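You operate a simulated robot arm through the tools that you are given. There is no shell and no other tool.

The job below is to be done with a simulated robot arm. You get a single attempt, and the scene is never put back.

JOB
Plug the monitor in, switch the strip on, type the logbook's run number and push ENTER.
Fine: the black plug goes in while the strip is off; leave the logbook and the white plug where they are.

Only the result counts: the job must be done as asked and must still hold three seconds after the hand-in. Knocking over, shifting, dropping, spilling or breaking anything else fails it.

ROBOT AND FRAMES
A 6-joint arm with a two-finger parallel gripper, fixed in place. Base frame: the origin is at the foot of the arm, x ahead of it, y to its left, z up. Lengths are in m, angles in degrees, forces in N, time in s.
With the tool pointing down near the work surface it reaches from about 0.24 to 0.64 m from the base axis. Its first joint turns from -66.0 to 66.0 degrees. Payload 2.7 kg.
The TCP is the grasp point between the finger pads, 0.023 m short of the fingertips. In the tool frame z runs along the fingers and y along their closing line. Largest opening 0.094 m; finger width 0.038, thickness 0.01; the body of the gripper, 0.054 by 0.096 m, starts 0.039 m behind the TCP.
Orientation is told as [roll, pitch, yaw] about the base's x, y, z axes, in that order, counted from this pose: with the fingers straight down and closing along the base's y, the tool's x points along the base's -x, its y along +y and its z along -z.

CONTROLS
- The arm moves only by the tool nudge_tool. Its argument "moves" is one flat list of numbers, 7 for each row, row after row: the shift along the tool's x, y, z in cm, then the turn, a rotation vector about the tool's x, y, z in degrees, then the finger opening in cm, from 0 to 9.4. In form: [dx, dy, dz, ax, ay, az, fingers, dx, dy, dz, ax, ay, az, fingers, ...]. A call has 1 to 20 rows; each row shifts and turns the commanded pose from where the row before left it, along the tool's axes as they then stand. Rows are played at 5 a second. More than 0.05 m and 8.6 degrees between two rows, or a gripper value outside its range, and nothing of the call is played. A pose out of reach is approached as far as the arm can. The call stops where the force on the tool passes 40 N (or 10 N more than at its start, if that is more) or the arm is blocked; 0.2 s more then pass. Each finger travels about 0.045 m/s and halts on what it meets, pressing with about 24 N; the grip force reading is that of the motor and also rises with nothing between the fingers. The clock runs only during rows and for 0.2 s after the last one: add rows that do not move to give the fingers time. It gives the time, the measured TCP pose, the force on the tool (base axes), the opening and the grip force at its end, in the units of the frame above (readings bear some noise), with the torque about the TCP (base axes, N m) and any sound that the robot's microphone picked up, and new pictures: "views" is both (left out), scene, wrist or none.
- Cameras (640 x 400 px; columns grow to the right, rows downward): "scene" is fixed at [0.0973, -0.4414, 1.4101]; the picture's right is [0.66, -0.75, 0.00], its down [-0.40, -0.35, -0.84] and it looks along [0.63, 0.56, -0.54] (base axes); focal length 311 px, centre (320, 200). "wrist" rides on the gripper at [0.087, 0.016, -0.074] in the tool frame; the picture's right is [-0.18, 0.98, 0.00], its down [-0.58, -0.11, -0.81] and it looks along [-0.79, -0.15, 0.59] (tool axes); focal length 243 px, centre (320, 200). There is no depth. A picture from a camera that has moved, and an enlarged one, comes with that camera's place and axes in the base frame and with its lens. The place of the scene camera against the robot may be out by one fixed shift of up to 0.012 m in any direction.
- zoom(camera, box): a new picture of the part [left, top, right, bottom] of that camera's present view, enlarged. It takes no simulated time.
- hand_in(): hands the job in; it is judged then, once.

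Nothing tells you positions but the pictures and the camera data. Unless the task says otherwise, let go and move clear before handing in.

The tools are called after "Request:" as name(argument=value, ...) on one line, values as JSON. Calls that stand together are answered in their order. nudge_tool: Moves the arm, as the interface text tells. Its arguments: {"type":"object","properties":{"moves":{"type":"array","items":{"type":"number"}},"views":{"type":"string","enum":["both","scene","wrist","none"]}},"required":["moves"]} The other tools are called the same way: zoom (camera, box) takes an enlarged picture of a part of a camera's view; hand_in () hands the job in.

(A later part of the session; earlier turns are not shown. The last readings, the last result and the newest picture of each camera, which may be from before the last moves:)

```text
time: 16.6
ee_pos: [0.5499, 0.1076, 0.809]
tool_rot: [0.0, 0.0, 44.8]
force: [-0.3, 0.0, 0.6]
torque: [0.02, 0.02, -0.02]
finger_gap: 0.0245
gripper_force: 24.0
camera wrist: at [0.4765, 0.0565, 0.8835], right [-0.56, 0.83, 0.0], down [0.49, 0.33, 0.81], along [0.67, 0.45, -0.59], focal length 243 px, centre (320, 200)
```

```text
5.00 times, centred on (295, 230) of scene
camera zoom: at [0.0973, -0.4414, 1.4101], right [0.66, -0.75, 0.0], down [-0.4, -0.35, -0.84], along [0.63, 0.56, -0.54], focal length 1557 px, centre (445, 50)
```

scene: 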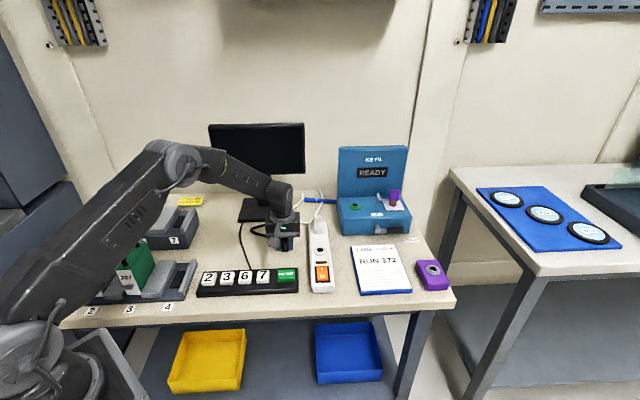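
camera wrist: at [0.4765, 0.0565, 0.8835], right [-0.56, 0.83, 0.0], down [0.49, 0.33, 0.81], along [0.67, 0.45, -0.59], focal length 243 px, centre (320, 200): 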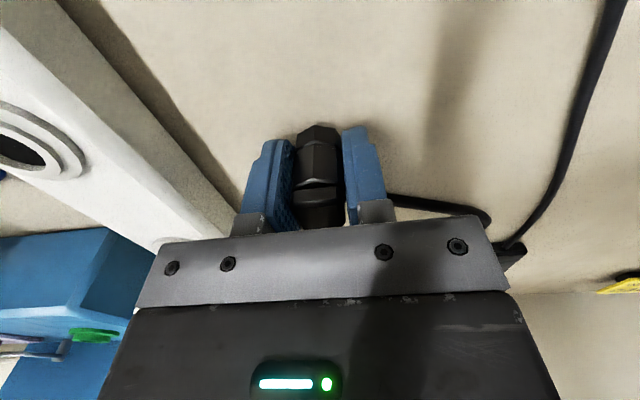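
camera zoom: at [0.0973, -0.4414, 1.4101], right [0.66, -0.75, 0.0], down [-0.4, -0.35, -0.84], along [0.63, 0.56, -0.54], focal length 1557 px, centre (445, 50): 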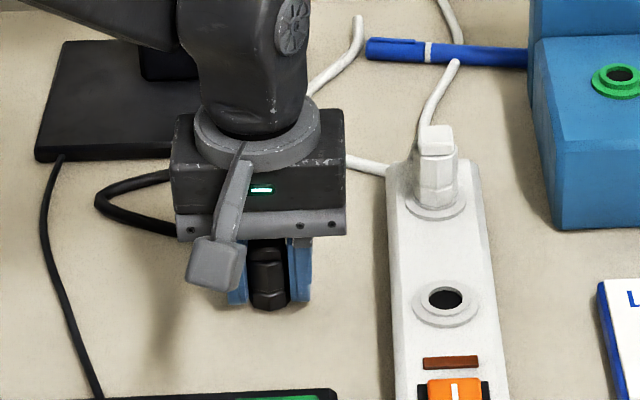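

This time the plug rose with the fingers (about 4 mm, no notable force). I'll keep lifting slowly in small steps and check it stays held.

Request:
nudge_tool(moves=[0, 0, -0.3, 0, 0, 0, 0, 0, 0, -0.3, 0, 0, 0, 0, 0, 0, -0.3, 0, 0, 0, 0, 0, 0, -0.3, 0, 0, 0, 0])

Request:
zoom(camera="wrist", box=[220, 60, 420, 240])

Request:
zoom(camera="scene", box=[245, 190, 345, 270])

```text
time: 17.6
ee_pos: [0.5494, 0.1068, 0.8219]
tool_rot: [0.0, 0.0, 44.9]
force: [0.8, 0.7, 0.1]
torque: [0.01, -0.01, 0.02]
finger_gap: 0.025
gripper_force: 23.8
camera wrist: at [0.4764, 0.056, 0.896], right [-0.56, 0.83, 0.0], down [0.49, 0.33, 0.81], along [0.67, 0.45, -0.59], focal length 243 px, centre (320, 200)
```

scene: 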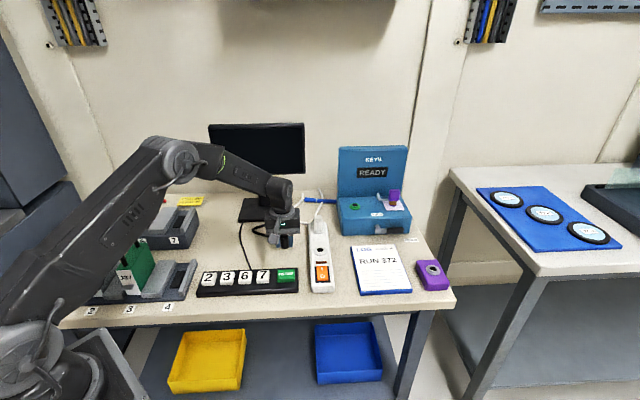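
wrist: 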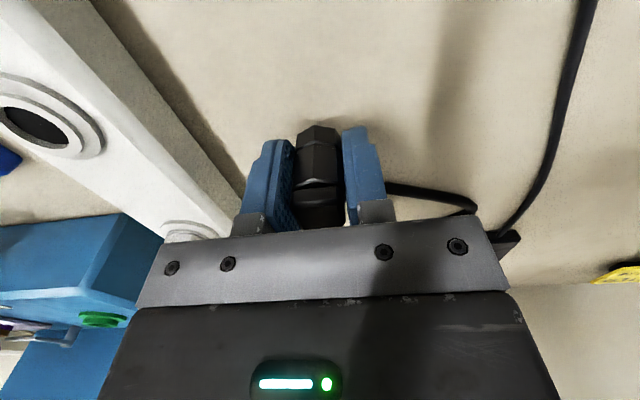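

```text
2.22 times, centred on (320, 150) of wrist
camera zoom: at [0.4764, 0.056, 0.896], right [-0.56, 0.83, 0.0], down [0.49, 0.33, 0.81], along [0.67, 0.45, -0.59], focal length 539 px, centre (320, 311)
```

zoom: 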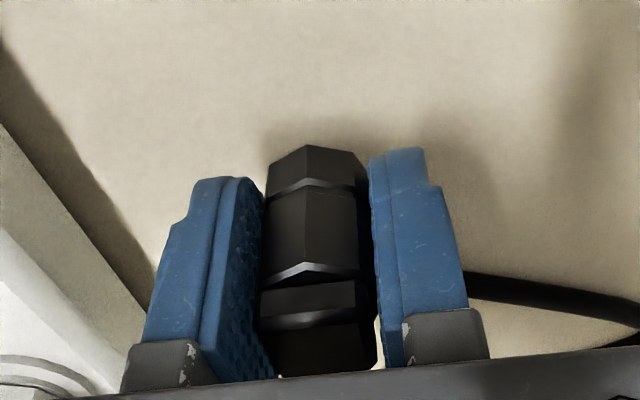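

```text
5.00 times, centred on (295, 230) of scene
camera zoom: at [0.0973, -0.4414, 1.4101], right [0.66, -0.75, 0.0], down [-0.4, -0.35, -0.84], along [0.63, 0.56, -0.54], focal length 1557 px, centre (445, 50)
```

zoom: 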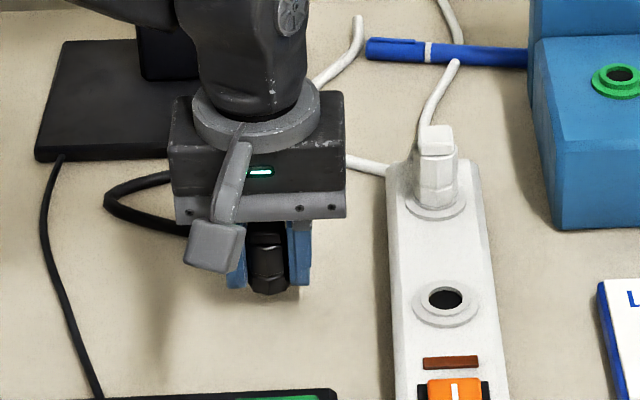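

The plug is held and rising. I'll continue lifting slowly to clear the strip's height.

Request:
nudge_tool(moves=[0, 0, -0.5, 0, 0, 0, 0, 0, 0, -0.5, 0, 0, 0, 0, 0, 0, -0.5, 0, 0, 0, 0, 0, 0, -0.5, 0, 0, 0, 0, 0, 0, -0.5, 0, 0, 0, 0, 0, 0, -0.5, 0, 0, 0, 0, 0, 0, -0.5, 0, 0, 0, 0, 0, 0, -0.5, 0, 0, 0, 0, 0, 0, -0.5, 0, 0, 0, 0, 0, 0, -0.5, 0, 0, 0, 0])

Request:
zoom(camera="wrist", box=[220, 60, 420, 240])

Request:
zoom(camera="scene", box=[245, 190, 345, 270])

```text
time: 19.8
ee_pos: [0.5505, 0.1051, 0.8709]
tool_rot: [0.0, -0.1, 44.9]
force: [0.1, 0.1, 0.0]
torque: [0.01, 0.02, 0.04]
finger_gap: 0.0249
gripper_force: 24.0
camera wrist: at [0.4774, 0.0552, 0.9453], right [-0.56, 0.83, 0.0], down [0.49, 0.33, 0.81], along [0.67, 0.45, -0.59], focal length 243 px, centre (320, 200)
```

scene: 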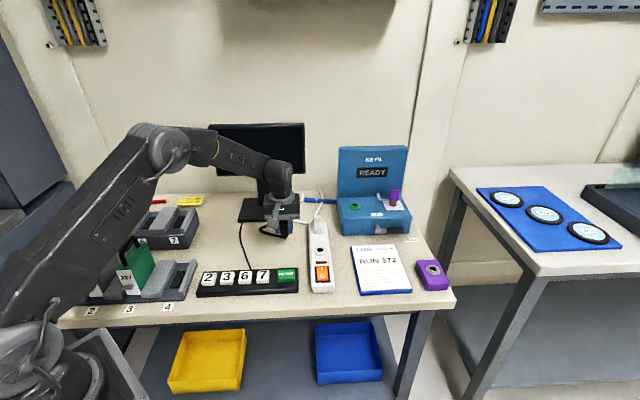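
wrist: 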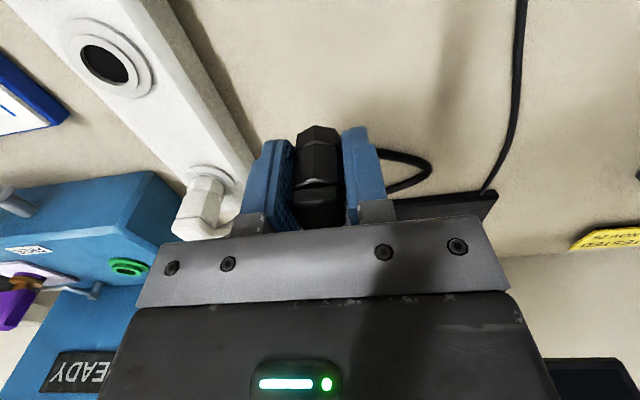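

```text
2.22 times, centred on (320, 150) of wrist
camera zoom: at [0.4774, 0.0552, 0.9453], right [-0.56, 0.83, 0.0], down [0.49, 0.33, 0.81], along [0.67, 0.45, -0.59], focal length 539 px, centre (320, 311)
```

zoom: 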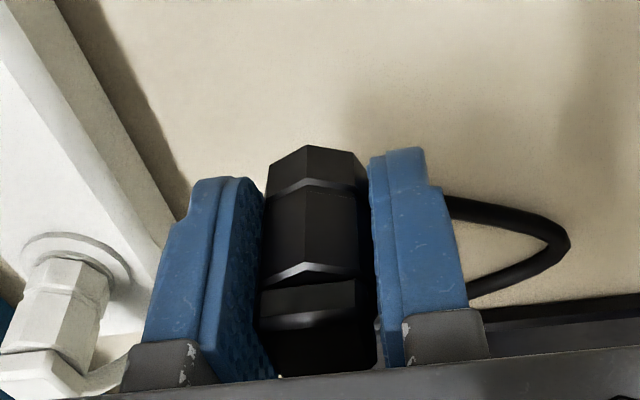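

```text
5.00 times, centred on (295, 230) of scene
camera zoom: at [0.0973, -0.4414, 1.4101], right [0.66, -0.75, 0.0], down [-0.4, -0.35, -0.84], along [0.63, 0.56, -0.54], focal length 1557 px, centre (445, 50)
```

zoom: 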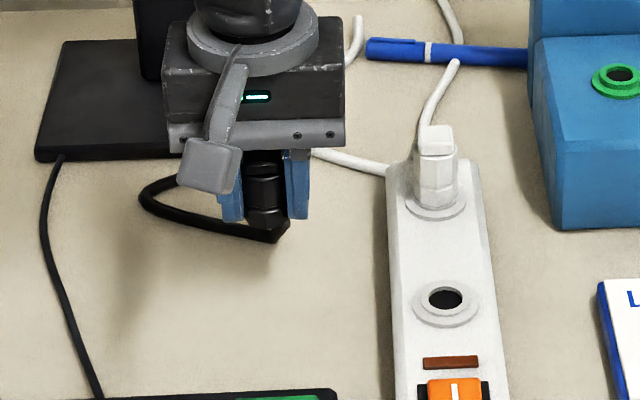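

Request:
zoom(camera="scene", box=[270, 210, 310, 245])

Request:
zoom(camera="wrist", box=[280, 110, 360, 170])

```text
11.43 times, centred on (290, 228) of scene
camera zoom: at [0.0973, -0.4414, 1.4101], right [0.66, -0.75, 0.0], down [-0.4, -0.35, -0.84], along [0.63, 0.56, -0.54], focal length 3558 px, centre (663, -114)
```

zoom: 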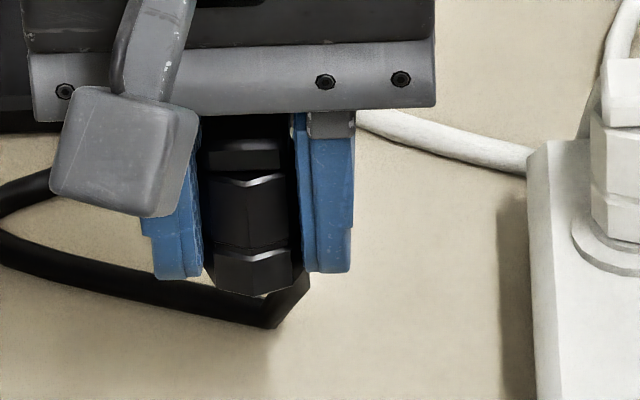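

```text
6.67 times, centred on (320, 140) of wrist
camera zoom: at [0.4774, 0.0552, 0.9453], right [-0.56, 0.83, 0.0], down [0.49, 0.33, 0.81], along [0.67, 0.45, -0.59], focal length 1618 px, centre (320, 600)
```

zoom: 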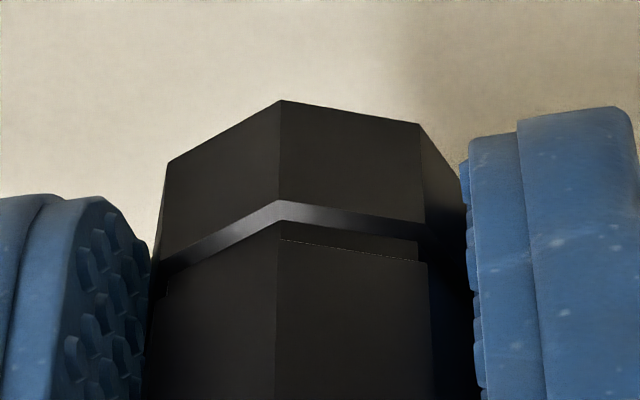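

Request:
zoom(camera="wrist", box=[40, 0, 260, 130])

Request:
zoom(camera="scene", box=[300, 235, 340, 260])

```text
2.91 times, centred on (150, 65) of wrist
camera zoom: at [0.4774, 0.0552, 0.9453], right [-0.56, 0.83, 0.0], down [0.49, 0.33, 0.81], along [0.67, 0.45, -0.59], focal length 706 px, centre (814, 593)
```

zoom: 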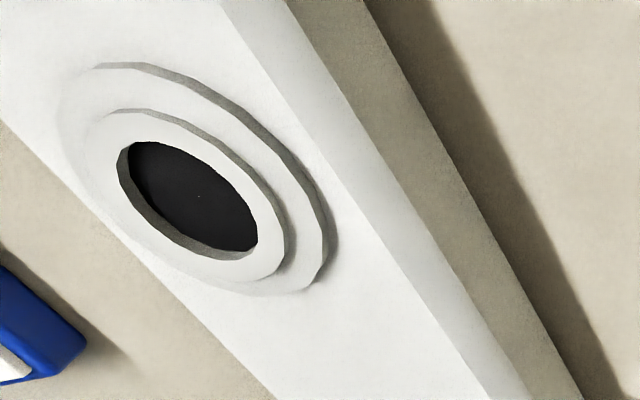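

```text
16.00 times, centred on (320, 248) of scene
camera zoom: at [0.0973, -0.4414, 1.4101], right [0.66, -0.75, 0.0], down [-0.4, -0.35, -0.84], along [0.63, 0.56, -0.54], focal length 4981 px, centre (320, -560)
```

zoom: 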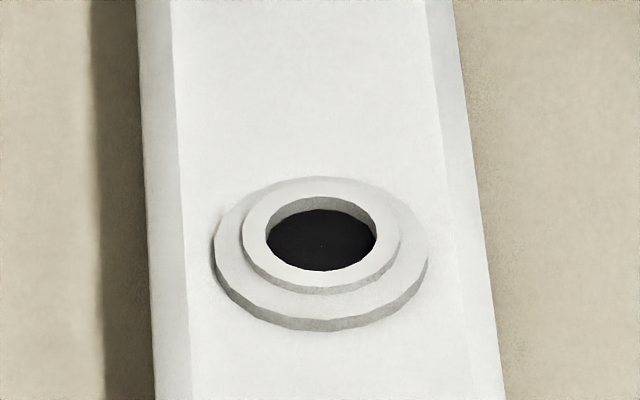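

The hole's rim triangulates consistently to about (0.587, -0.001, 0.818), and the plug hangs centred in the fingers. I'll raise a little more and carry the plug slowly to above the free socket.

Request:
nudge_tool(moves=[0, 0, -0.5, 0, 0, 0, 0, 0, 0, -0.5, 0, 0, 0, 0, 0, 0, -0.5, 0, 0, 0, 0, 0.49, -1.02, 0, 0, 0, 0, 0, 0.49, -1.02, 0, 0, 0, 0, 0, 0.49, -1.02, 0, 0, 0, 0, 0, 0.49, -1.02, 0, 0, 0, 0, 0, 0.49, -1.02, 0, 0, 0, 0, 0, 0.49, -1.02, 0, 0, 0, 0, 0, 0.49, -1.02, 0, 0, 0, 0, 0, 0.49, -1.02, 0, 0, 0, 0, 0, 0.49, -1.02, 0, 0, 0, 0, 0, 0.49, -1.02, 0, 0, 0, 0, 0, 0, 0, 0, 0, 0, 0, 0])

Request:
zoom(camera="wrist", box=[240, 30, 400, 210])

Request:
zoom(camera="scene", box=[270, 190, 370, 270])

```text
time: 22.8
ee_pos: [0.5863, 0.0011, 0.8863]
tool_rot: [0.0, 0.0, 45.1]
force: [-0.1, -0.4, -1.8]
torque: [0.01, 0.0, 0.04]
finger_gap: 0.025
gripper_force: 24.3
camera wrist: at [0.5133, -0.0496, 0.9604], right [-0.56, 0.83, 0.0], down [0.49, 0.33, 0.81], along [0.67, 0.45, -0.59], focal length 243 px, centre (320, 200)
```

scene: 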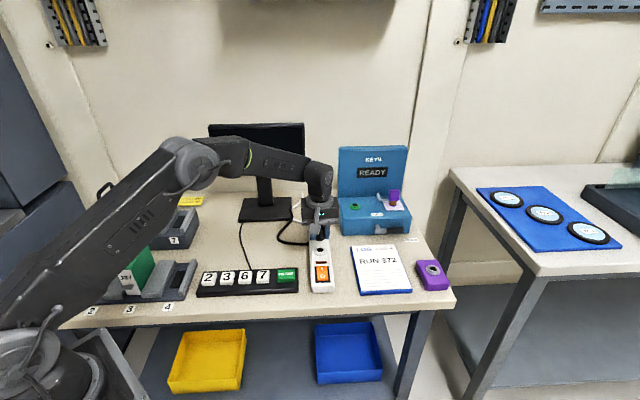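
wrist: 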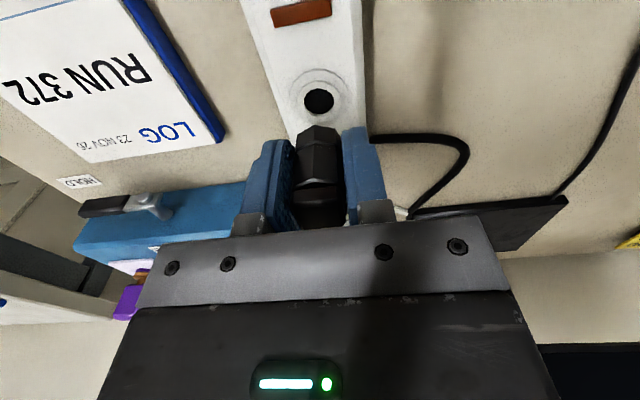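

```text
2.22 times, centred on (320, 120) of wrist
camera zoom: at [0.5133, -0.0496, 0.9604], right [-0.56, 0.83, 0.0], down [0.49, 0.33, 0.81], along [0.67, 0.45, -0.59], focal length 539 px, centre (320, 378)
```

zoom: 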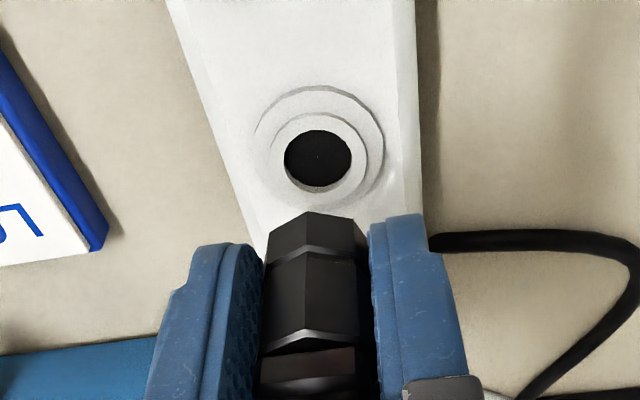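

```text
5.00 times, centred on (320, 230) of scene
camera zoom: at [0.0973, -0.4414, 1.4101], right [0.66, -0.75, 0.0], down [-0.4, -0.35, -0.84], along [0.63, 0.56, -0.54], focal length 1557 px, centre (320, 50)
```

zoom: 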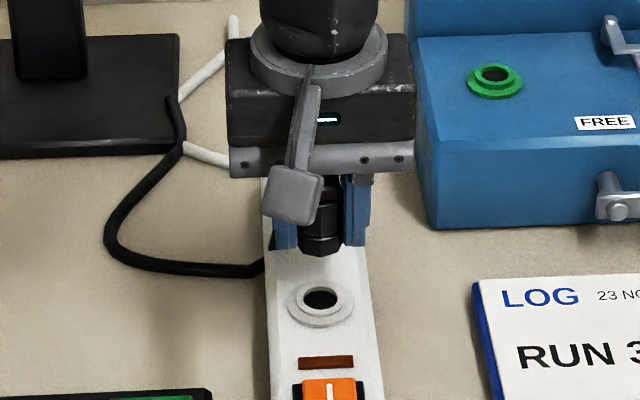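

The hole sits straight below the plug within about a millimetre. I'll lower 3 cm slowly and check the alignment again.

Request:
nudge_tool(moves=[0, -0.05, 0.5, 0, 0, 0, 0, 0, 0, 0.5, 0, 0, 0, 0, 0, 0, 0.5, 0, 0, 0, 0, 0, 0, 0.5, 0, 0, 0, 0, 0, 0, 0.5, 0, 0, 0, 0, 0, 0, 0.5, 0, 0, 0, 0, 0, 0, 0, 0, 0, 0, 0])

Request:
zoom(camera="wrist", box=[240, 30, 400, 210])

Request:
zoom(camera="scene", box=[295, 220, 345, 260])

```text
time: 24.4
ee_pos: [0.5873, 0.001, 0.8551]
tool_rot: [0.0, 0.0, 44.9]
force: [0.3, 0.2, -1.0]
torque: [-0.01, -0.01, 0.03]
finger_gap: 0.0248
gripper_force: 24.0
camera wrist: at [0.5143, -0.0502, 0.9302], right [-0.56, 0.83, 0.0], down [0.49, 0.33, 0.81], along [0.67, 0.45, -0.59], focal length 243 px, centre (320, 200)
```

scene: 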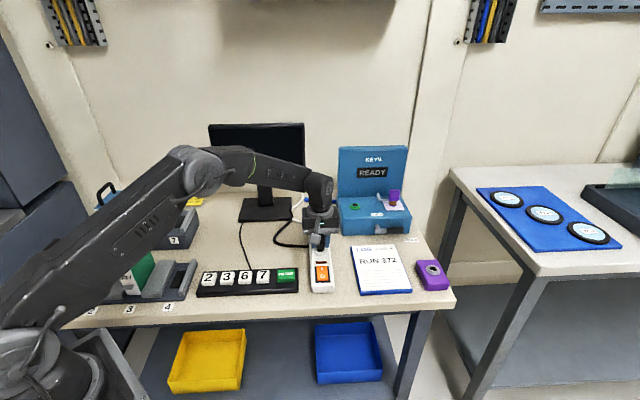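
wrist: 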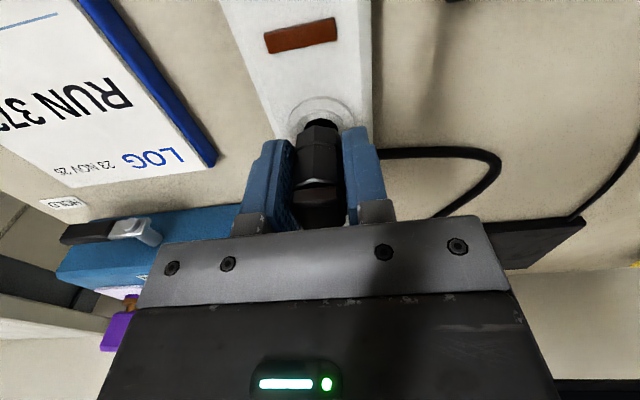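

```text
2.22 times, centred on (320, 120) of wrist
camera zoom: at [0.5143, -0.0502, 0.9302], right [-0.56, 0.83, 0.0], down [0.49, 0.33, 0.81], along [0.67, 0.45, -0.59], focal length 539 px, centre (320, 378)
```

zoom: 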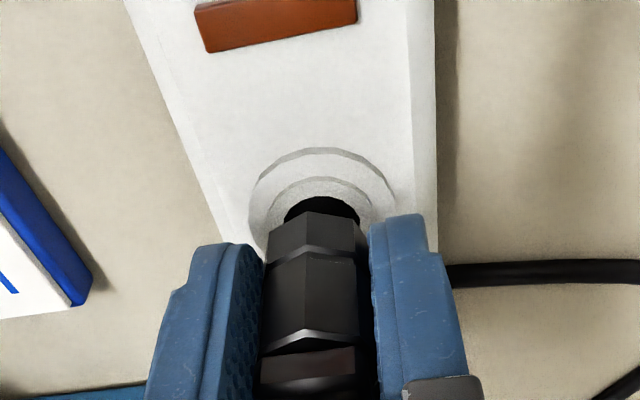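

```text
10.00 times, centred on (320, 240) of scene
camera zoom: at [0.0973, -0.4414, 1.4101], right [0.66, -0.75, 0.0], down [-0.4, -0.35, -0.84], along [0.63, 0.56, -0.54], focal length 3113 px, centre (320, -200)
```

zoom: 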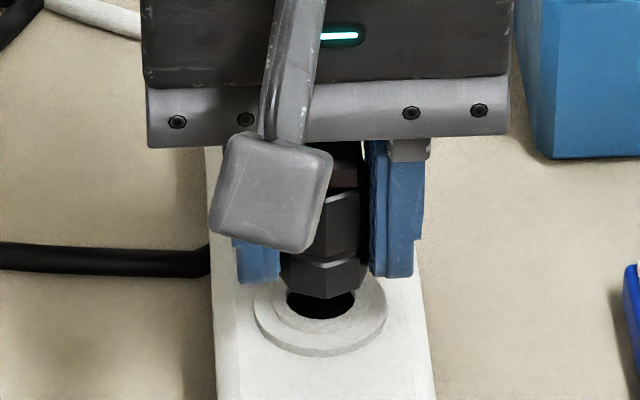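

Alignment is still within about half a millimetre. I'll lower in 2 mm steps until contact is felt.

Request:
nudge_tool(moves=[0, 0.03, 0.2, 0, 0, 0, 0, 0, 0, 0.2, 0, 0, 0, 0, 0, 0, 0.2, 0, 0, 0, 0, 0, 0, 0.2, 0, 0, 0, 0, 0, 0, 0.1, 0, 0, 0, 0, 0, 0, 0, 0, 0, 0, 0])

Request:
zoom(camera="wrist", box=[240, 30, 400, 210])

Request:
zoom(camera="scene", box=[295, 220, 345, 260])

```text
time: 25.8
ee_pos: [0.5865, -0.0008, 0.8474]
tool_rot: [0.0, -0.1, 45.0]
force: [2.7, 5.1, -4.7]
torque: [0.12, -0.04, 0.01]
finger_gap: 0.025
gripper_force: 23.7
camera wrist: at [0.5136, -0.0512, 0.9215], right [-0.56, 0.83, 0.0], down [0.49, 0.33, 0.81], along [0.67, 0.46, -0.59], focal length 243 px, centre (320, 200)
```

scene: 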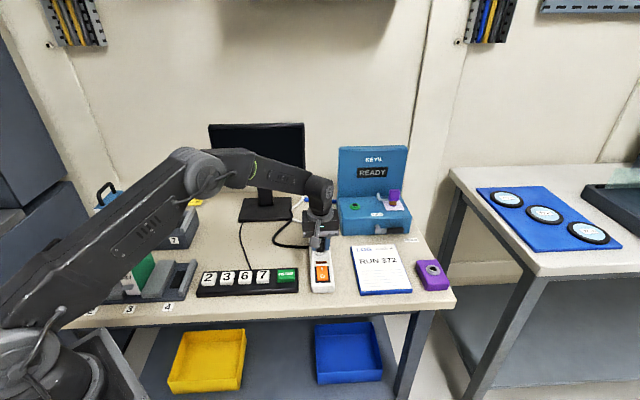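
wrist: 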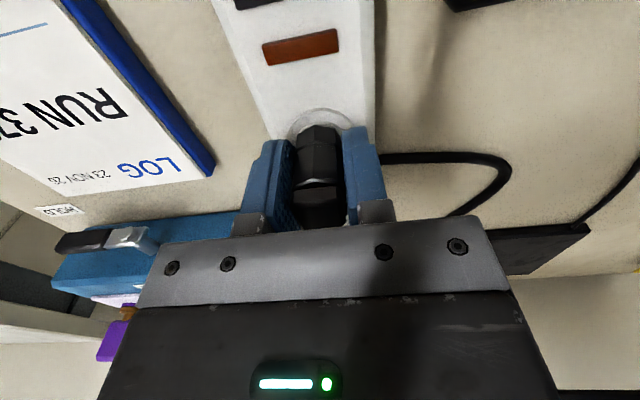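

```text
2.22 times, centred on (320, 120) of wrist
camera zoom: at [0.5136, -0.0512, 0.9215], right [-0.56, 0.83, 0.0], down [0.49, 0.33, 0.81], along [0.67, 0.46, -0.59], focal length 539 px, centre (320, 378)
```

zoom: 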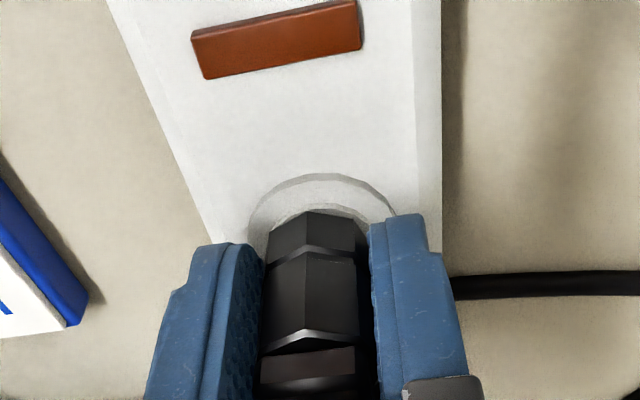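

```text
10.00 times, centred on (320, 240) of scene
camera zoom: at [0.0975, -0.4413, 1.4102], right [0.66, -0.75, 0.0], down [-0.4, -0.35, -0.84], along [0.63, 0.56, -0.54], focal length 3113 px, centre (320, -200)
```

zoom: 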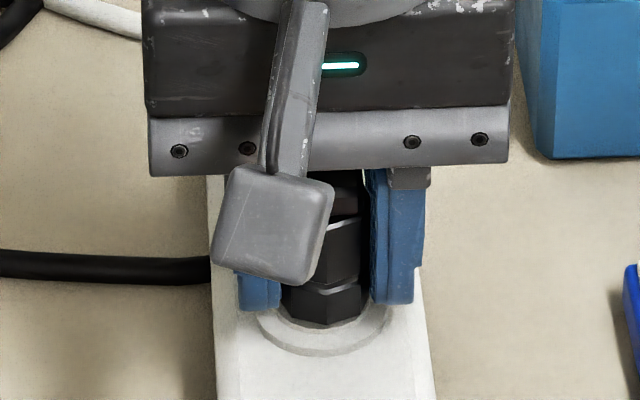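

There's now a slight contact force, and the plug's bottom is almost at the collar. I'll keep pressing down in 1 mm steps and watch the force.

Request:
nudge_tool(moves=[0, 0, 0.1, 0, 0, 0, 0, 0, 0, 0.1, 0, 0, 0, 0, 0, 0, 0, 0, 0, 0, 0], views="none")

Request:
zoom(camera="wrist", box=[240, 30, 400, 210])

Request:
zoom(camera="scene", box=[295, 220, 345, 260])

```text
time: 26.6
ee_pos: [0.5874, -0.0026, 0.8465]
tool_rot: [-0.1, 0.0, 44.9]
force: [-0.3, 5.9, -1.4]
torque: [0.19, -0.03, 0.01]
finger_gap: 0.0249
gripper_force: 23.9
```

```text
2.22 times, centred on (320, 120) of wrist
camera zoom: at [0.5146, -0.0518, 0.9202], right [-0.56, 0.83, 0.0], down [0.49, 0.33, 0.81], along [0.67, 0.45, -0.59], focal length 539 px, centre (320, 378)
```

zoom: 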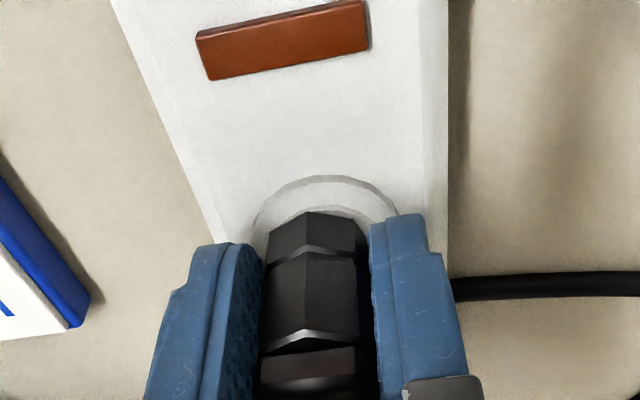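

```text
10.00 times, centred on (320, 240) of scene
camera zoom: at [0.0974, -0.4412, 1.4102], right [0.66, -0.75, 0.0], down [-0.4, -0.35, -0.84], along [0.63, 0.56, -0.54], focal length 3113 px, centre (320, -200)
```

zoom: 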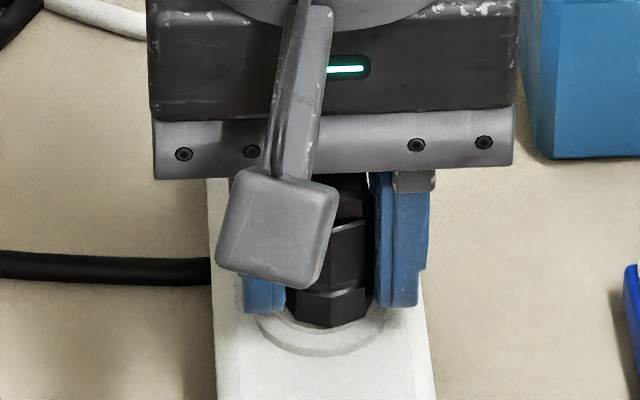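

Request:
nudge_tool(moves=[0, 0, 0.1, 0, 0, 0, 0, 0, 0, 0.1, 0, 0, 0, 0, 0, 0, 0, 0, 0, 0, 0], views="none")

Request:
zoom(camera="wrist", box=[240, 30, 400, 210])

Request:
zoom(camera="scene", box=[295, 220, 345, 260])

```text
time: 27.4
ee_pos: [0.589, -0.0016, 0.8458]
tool_rot: [-0.1, -0.1, 44.9]
force: [-0.6, 1.8, 8.6]
torque: [0.03, 0.08, 0.02]
finger_gap: 0.0248
gripper_force: 24.2
```

```text
2.22 times, centred on (320, 120) of wrist
camera zoom: at [0.5145, -0.051, 0.9191], right [-0.56, 0.83, 0.0], down [0.49, 0.33, 0.81], along [0.67, 0.45, -0.59], focal length 539 px, centre (320, 378)
```

zoom: 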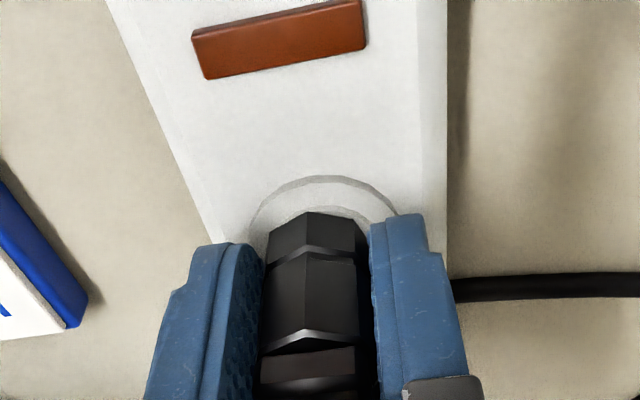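

```text
10.00 times, centred on (320, 240) of scene
camera zoom: at [0.0971, -0.4413, 1.4102], right [0.66, -0.75, 0.0], down [-0.4, -0.35, -0.84], along [0.63, 0.56, -0.54], focal length 3113 px, centre (320, -200)
```

zoom: 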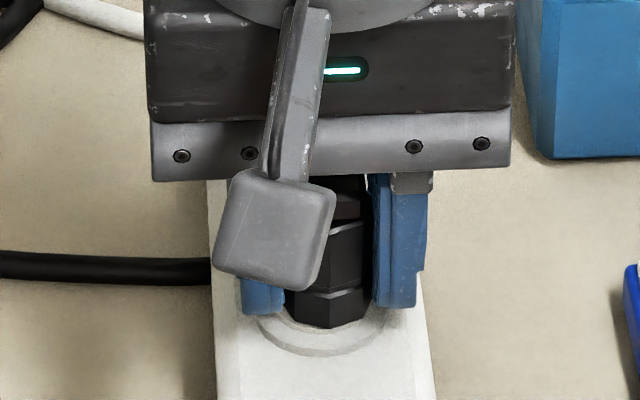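

The plug's bottom is touching the collar, but the scene view suggests it has crept about 2 mm to the right of the hole. I'll lift 3 mm, shift 2 mm back, and check the alignment from both cameras.

Request:
nudge_tool(moves=[0, 0, -0.2, 0, 0, 0, 0, 0, 0, -0.3, 0, 0, 0, 0, 0, 0.15, 0, 0, 0, 0, 0, 0, 0, 0, 0, 0, 0, 0], views="none")

Request:
zoom(camera="wrist", box=[280, 90, 360, 150])

Request:
zoom(camera="scene", box=[300, 230, 340, 255])

```text
time: 28.4
ee_pos: [0.5867, 0.0001, 0.8486]
tool_rot: [0.0, 0.0, 44.8]
force: [5.2, 0.8, -5.6]
torque: [0.02, -0.15, -0.02]
finger_gap: 0.0247
gripper_force: 24.0
```

```text
6.67 times, centred on (320, 120) of wrist
camera zoom: at [0.5127, -0.0496, 0.9226], right [-0.56, 0.83, 0.0], down [0.49, 0.33, 0.81], along [0.67, 0.45, -0.59], focal length 1618 px, centre (320, 733)
```

zoom: 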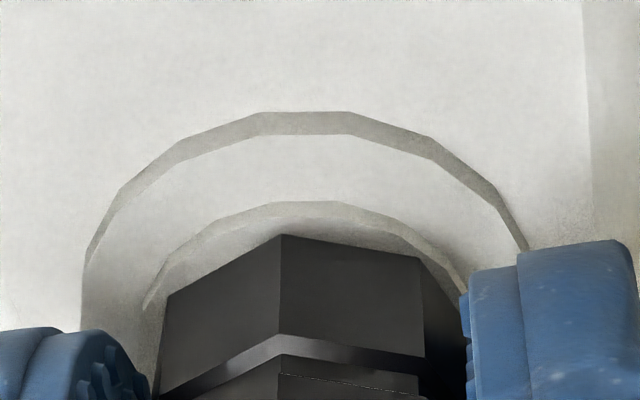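

```text
16.00 times, centred on (320, 242) of scene
camera zoom: at [0.0975, -0.4413, 1.4101], right [0.66, -0.75, 0.0], down [-0.4, -0.35, -0.84], along [0.63, 0.56, -0.54], focal length 4981 px, centre (320, -480)
```

zoom: 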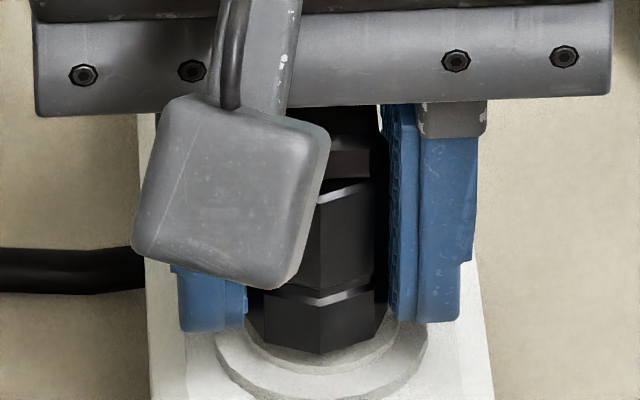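

Forces show the socket holding the plug's bottom (lateral and downward pull), so it has started to engage. I'll recentre by 1 mm and press down gently again.

Request:
nudge_tool(moves=[0, -0.08, 0, 0, 0, 0, 0, 0, 0, 0.15, 0, 0, 0, 0, 0, 0, 0.15, 0, 0, 0, 0, 0, 0, 0.15, 0, 0, 0, 0, 0, 0, 0.15, 0, 0, 0, 0, 0, 0, 0, 0, 0, 0, 0], views="none")

Request:
zoom(camera="wrist", box=[280, 90, 360, 150])

Request:
zoom(camera="scene", box=[300, 230, 340, 255])

```text
time: 29.8
ee_pos: [0.588, -0.0011, 0.8441]
tool_rot: [-0.3, -0.2, 45.0]
force: [-2.0, 1.7, 19.7]
torque: [0.04, 0.13, 0.0]
finger_gap: 0.0248
gripper_force: 23.7
```

```text
6.67 times, centred on (320, 120) of wrist
camera zoom: at [0.5142, -0.0509, 0.9188], right [-0.56, 0.83, 0.0], down [0.48, 0.33, 0.81], along [0.67, 0.45, -0.59], focal length 1618 px, centre (320, 733)
```

zoom: 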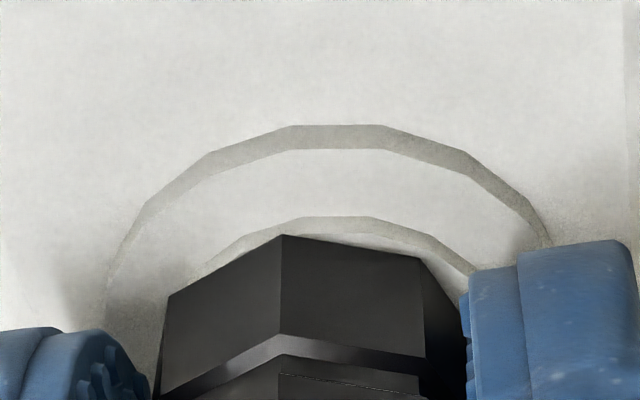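

```text
16.00 times, centred on (320, 242) of scene
camera zoom: at [0.0969, -0.4413, 1.4102], right [0.66, -0.75, 0.0], down [-0.4, -0.35, -0.84], along [0.63, 0.56, -0.54], focal length 4981 px, centre (320, -480)
```

zoom: 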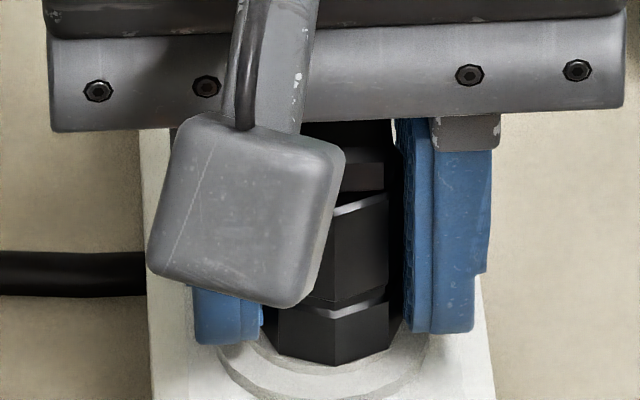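

Request:
zoom(camera="scene", box=[310, 245, 334, 260])

Request:
zoom(camera="wrist", box=[290, 95, 350, 135])

```text
16.00 times, centred on (322, 252) of scene
camera zoom: at [0.0969, -0.4413, 1.4102], right [0.66, -0.75, 0.0], down [-0.4, -0.35, -0.84], along [0.63, 0.56, -0.54], focal length 4981 px, centre (288, -640)
```

zoom: 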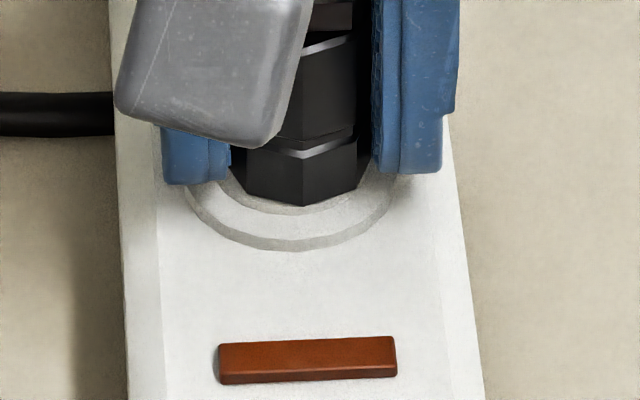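

```text
10.00 times, centred on (320, 115) of wrist
camera zoom: at [0.5142, -0.0509, 0.9188], right [-0.56, 0.83, 0.0], down [0.48, 0.33, 0.81], along [0.67, 0.45, -0.59], focal length 2426 px, centre (320, 1050)
```

zoom: 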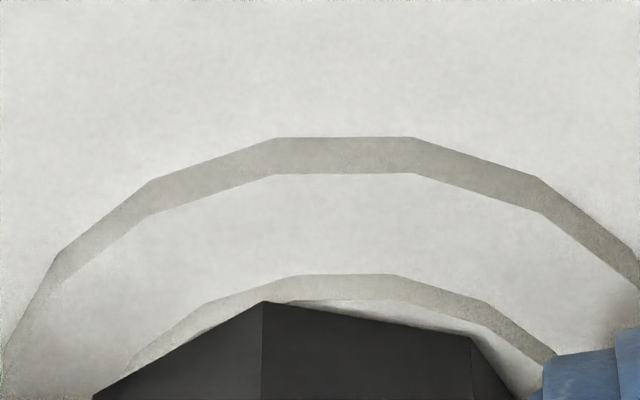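

The plug's base is flush on the collar, about 1.3 mm off to one side while pressed with 20 N. I'll ease off the pressure slightly and shift back by that amount, then re-check.

Request:
nudge_tool(moves=[0, 0.06, -0.1, 0, 0, 0, 0, 0, 0.06, -0.1, 0, 0, 0, 0, 0, 0, 0, 0, 0, 0, 0, 0, 0, 0, 0, 0, 0, 0], views="none")

Request:
zoom(camera="scene", box=[310, 245, 334, 260])

Request:
zoom(camera="wrist", box=[290, 95, 350, 135])

```text
time: 30.8
ee_pos: [0.5862, -0.0001, 0.8429]
tool_rot: [-0.2, 0.1, 44.9]
force: [8.2, 0.3, 10.3]
torque: [0.04, -0.14, 0.03]
finger_gap: 0.025
gripper_force: 24.5
```

```text
16.00 times, centred on (322, 252) of scene
camera zoom: at [0.0973, -0.4413, 1.4101], right [0.66, -0.75, 0.0], down [-0.4, -0.35, -0.84], along [0.63, 0.56, -0.54], focal length 4981 px, centre (288, -640)
```

zoom: 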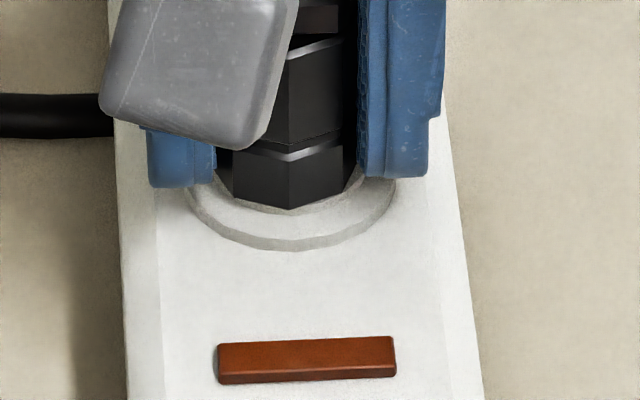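

```text
10.00 times, centred on (320, 115) of wrist
camera zoom: at [0.5123, -0.0498, 0.9191], right [-0.56, 0.83, 0.0], down [0.49, 0.33, 0.81], along [0.67, 0.45, -0.59], focal length 2426 px, centre (320, 1050)
```

zoom: 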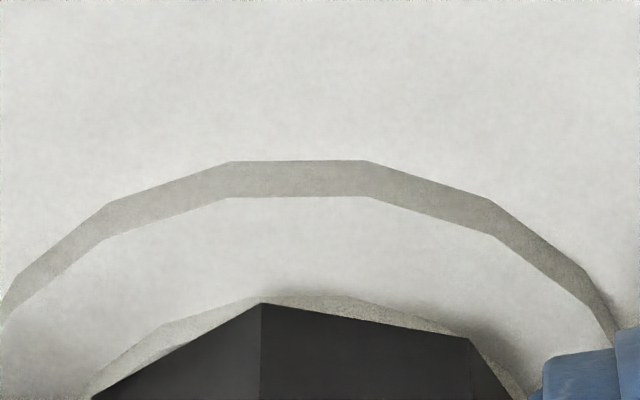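

Request:
nudge_tool(moves=[-0.08, -0.04, -0.05, 0, 0, 0, 0, 0, 0, 0, 0, 0, 0, 0, 0, 0, 0, 0, 0, 0, 0], views="none")

Request:
zoom(camera="scene", box=[310, 245, 334, 260])

Request:
zoom(camera="wrist", box=[290, 95, 350, 135])

```text
time: 31.6
ee_pos: [0.5867, 0.0006, 0.8462]
tool_rot: [0.0, 0.0, 44.9]
force: [2.7, -1.0, 8.7]
torque: [-0.03, -0.04, 0.03]
finger_gap: 0.0249
gripper_force: 24.3
```

```text
16.00 times, centred on (322, 252) of scene
camera zoom: at [0.0972, -0.4414, 1.4101], right [0.66, -0.75, 0.0], down [-0.4, -0.35, -0.84], along [0.63, 0.56, -0.54], focal length 4981 px, centre (288, -640)
```

zoom: 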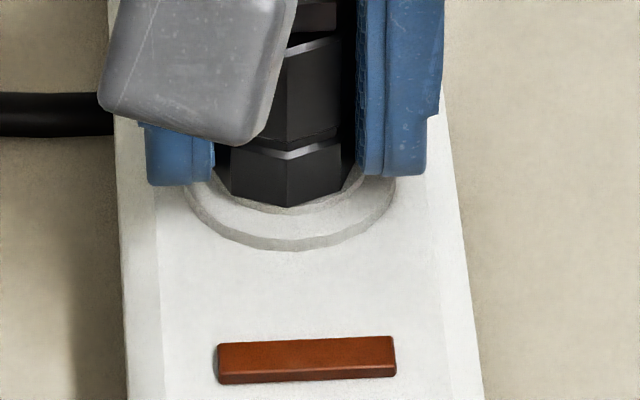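

```text
10.00 times, centred on (320, 115) of wrist
camera zoom: at [0.5126, -0.0493, 0.9193], right [-0.56, 0.83, 0.0], down [0.49, 0.33, 0.81], along [0.67, 0.45, -0.59], focal length 2426 px, centre (320, 1050)
```

zoom: 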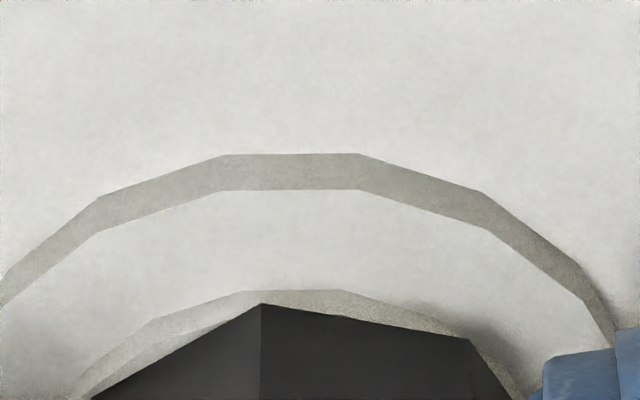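

The lateral force is nearly gone. I'll nudge 1 mm toward the centre and press firmly to be sure the plug is fully seated, listening for a click.

Request:
nudge_tool(moves=[0, -0.06, 0, 0, 0, 0, 0, 0, 0, 0.1, 0, 0, 0, 0, 0, 0, 0.1, 0, 0, 0, 0, 0, 0, 0.1, 0, 0, 0, 0, 0, 0, 0, 0, 0, 0, 0], views="none")

Request:
zoom(camera="scene", box=[310, 245, 334, 260])

Request:
zoom(camera="wrist", box=[290, 95, 350, 135])

```text
time: 32.8
ee_pos: [0.5869, 0.0013, 0.8435]
tool_rot: [-0.2, -0.1, 45.0]
force: [-5.3, 5.2, 25.7]
torque: [0.07, 0.18, -0.02]
finger_gap: 0.0249
gripper_force: 24.6
```

```text
16.00 times, centred on (322, 252) of scene
camera zoom: at [0.0967, -0.4412, 1.4102], right [0.66, -0.75, 0.0], down [-0.4, -0.35, -0.84], along [0.63, 0.56, -0.54], focal length 4981 px, centre (288, -640)
```

zoom: 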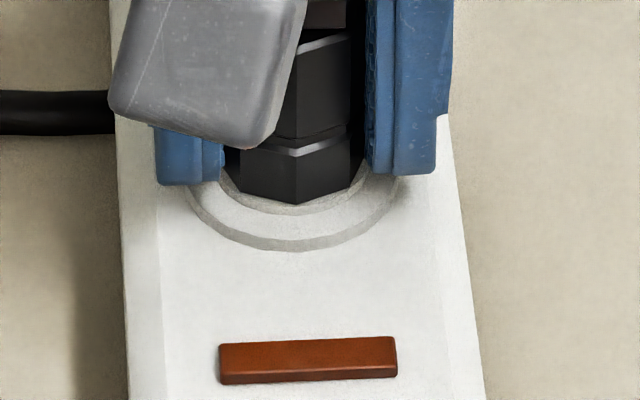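

```text
10.00 times, centred on (320, 115) of wrist
camera zoom: at [0.514, -0.0497, 0.9182], right [-0.56, 0.83, 0.0], down [0.48, 0.33, 0.81], along [0.67, 0.46, -0.59], focal length 2426 px, centre (320, 1050)
```

zoom: 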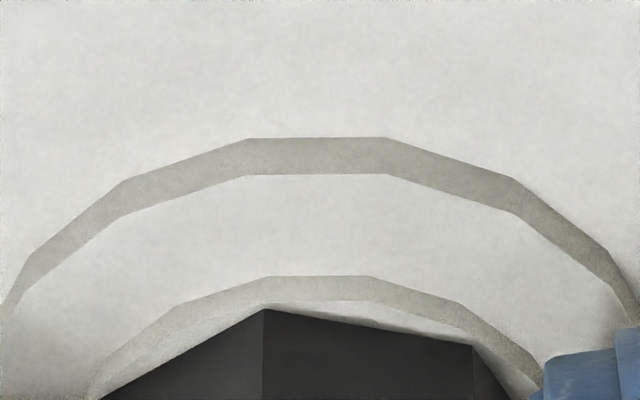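

The plug is concentric with the collar and flush with 26 N of push, just like the white one next to it. I'll relax the pressure and open the fingers a little to see how it sits.

Request:
nudge_tool(moves=[0, 0, -0.1, 0, 0, 0, 0, 0, 0, -0.1, 0, 0, 0, 0, 0, 0, -0.05, 0, 0, 0, 1.5, 0, 0, 0, 0, 0, 0, 2.6, 0, 0, 0, 0, 0, 0, 3.2, 0, 0, 0, 0, 0, 0, 4.5, 0, 0, 0, 0, 0, 0, 4.5])

Request:
zoom(camera="scene", box=[310, 245, 334, 260])

Request:
zoom(camera="wrist", box=[270, 90, 370, 230])

```text
time: 34.4
ee_pos: [0.5872, -0.0006, 0.8443]
tool_rot: [0.0, 0.0, 44.9]
force: [0.0, -0.1, 0.0]
torque: [0.0, -0.03, 0.02]
finger_gap: 0.0448
gripper_force: 0.1
camera wrist: at [0.514, -0.0505, 0.9191], right [-0.56, 0.83, 0.0], down [0.49, 0.33, 0.81], along [0.67, 0.45, -0.59], focal length 243 px, centre (320, 200)
```

scene: 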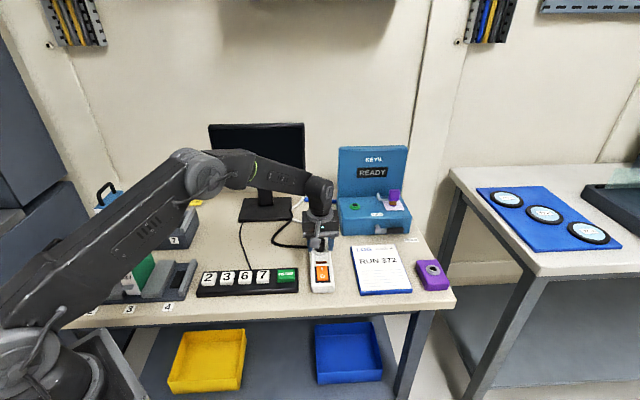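
wrist: 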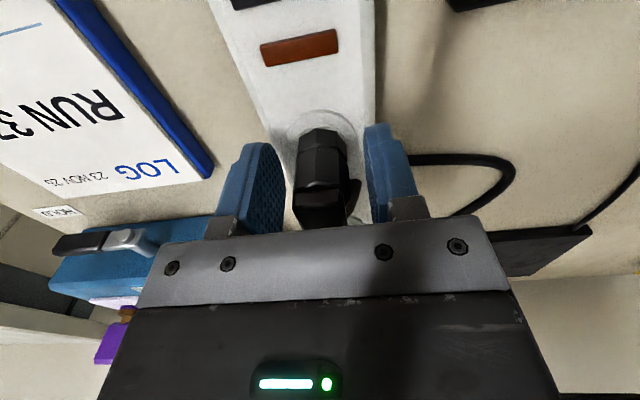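

```text
16.00 times, centred on (322, 252) of scene
camera zoom: at [0.0973, -0.4414, 1.4101], right [0.66, -0.75, 0.0], down [-0.4, -0.35, -0.84], along [0.63, 0.56, -0.54], focal length 4981 px, centre (288, -640)
```

zoom: 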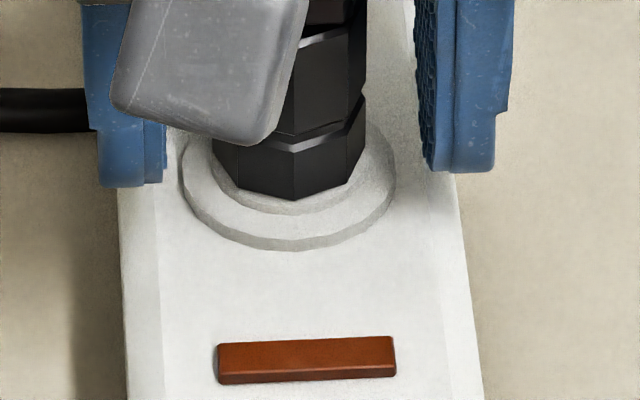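

```text
2.86 times, centred on (320, 160) of wrist
camera zoom: at [0.514, -0.0505, 0.9191], right [-0.56, 0.83, 0.0], down [0.49, 0.33, 0.81], along [0.67, 0.45, -0.59], focal length 693 px, centre (320, 314)
```

zoom: 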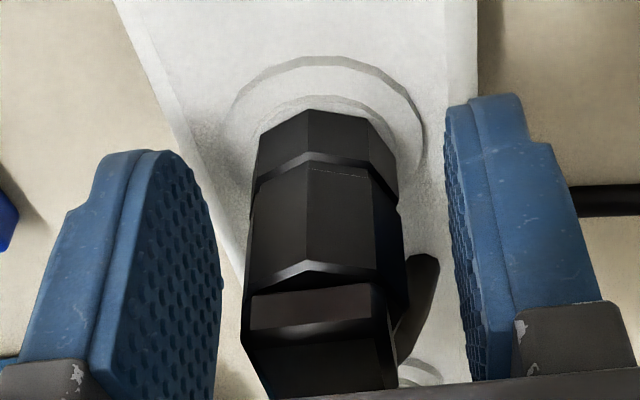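

The plug stands by itself, centred on the socket's collar. I'll raise the gripper straight up clear of it and compare it with the seated white plug.

Request:
nudge_tool(moves=[0, 0, -1.0, 0, 0, 0, 4.5, 0, 0, -2.0, 0, 0, 0, 4.5, 0, 0, -2.0, 0, 0, 0, 4.5, 0, 0, -3.0, 0, 0, 0, 4.5, 0, 0, -3.0, 0, 0, 0, 4.5, 0, 0, 0, 0, 0, 0, 4.5])

Request:
zoom(camera="scene", box=[295, 205, 345, 265])

Request:
zoom(camera="wrist", box=[240, 0, 420, 180])

```text
time: 35.8
ee_pos: [0.5879, 0.0028, 0.9549]
tool_rot: [0.0, -0.1, 44.9]
force: [-0.6, -0.4, -0.3]
torque: [0.0, -0.02, 0.0]
finger_gap: 0.0451
gripper_force: 0.0
camera wrist: at [0.5137, -0.0478, 1.0301], right [-0.56, 0.83, 0.0], down [0.49, 0.33, 0.81], along [0.67, 0.45, -0.59], focal length 243 px, centre (320, 200)
```

scene: 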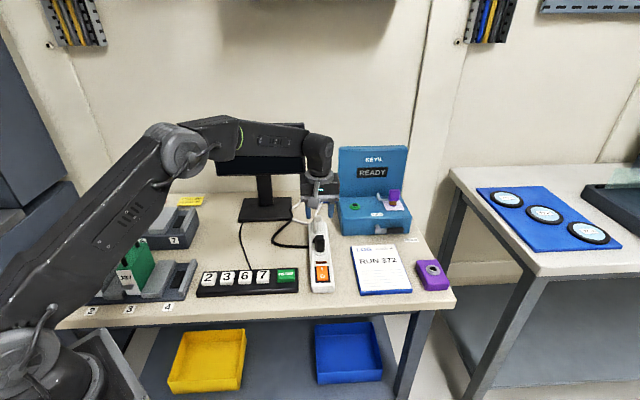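
wrist: 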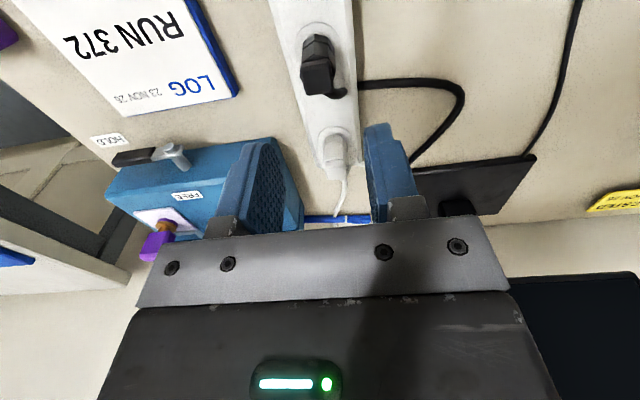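

```text
6.67 times, centred on (320, 235) of scene
camera zoom: at [0.0973, -0.4414, 1.4101], right [0.66, -0.75, 0.0], down [-0.4, -0.35, -0.84], along [0.63, 0.56, -0.54], focal length 2076 px, centre (320, -33)
```

zoom: 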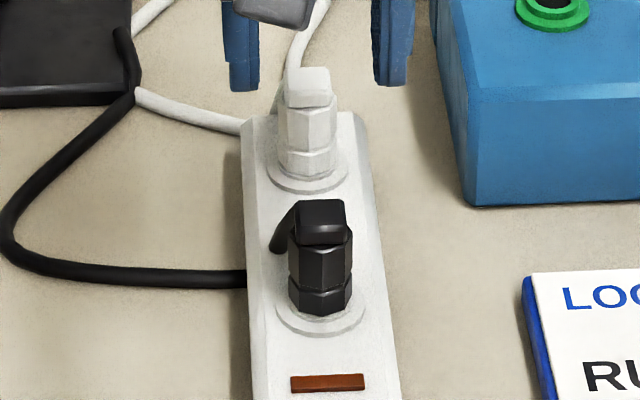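

```text
2.22 times, centred on (330, 90) of wrist
camera zoom: at [0.5137, -0.0478, 1.0301], right [-0.56, 0.83, 0.0], down [0.49, 0.33, 0.81], along [0.67, 0.45, -0.59], focal length 539 px, centre (298, 444)
```

zoom: 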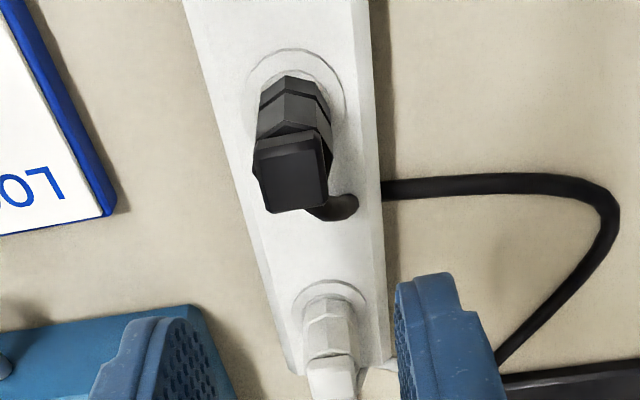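

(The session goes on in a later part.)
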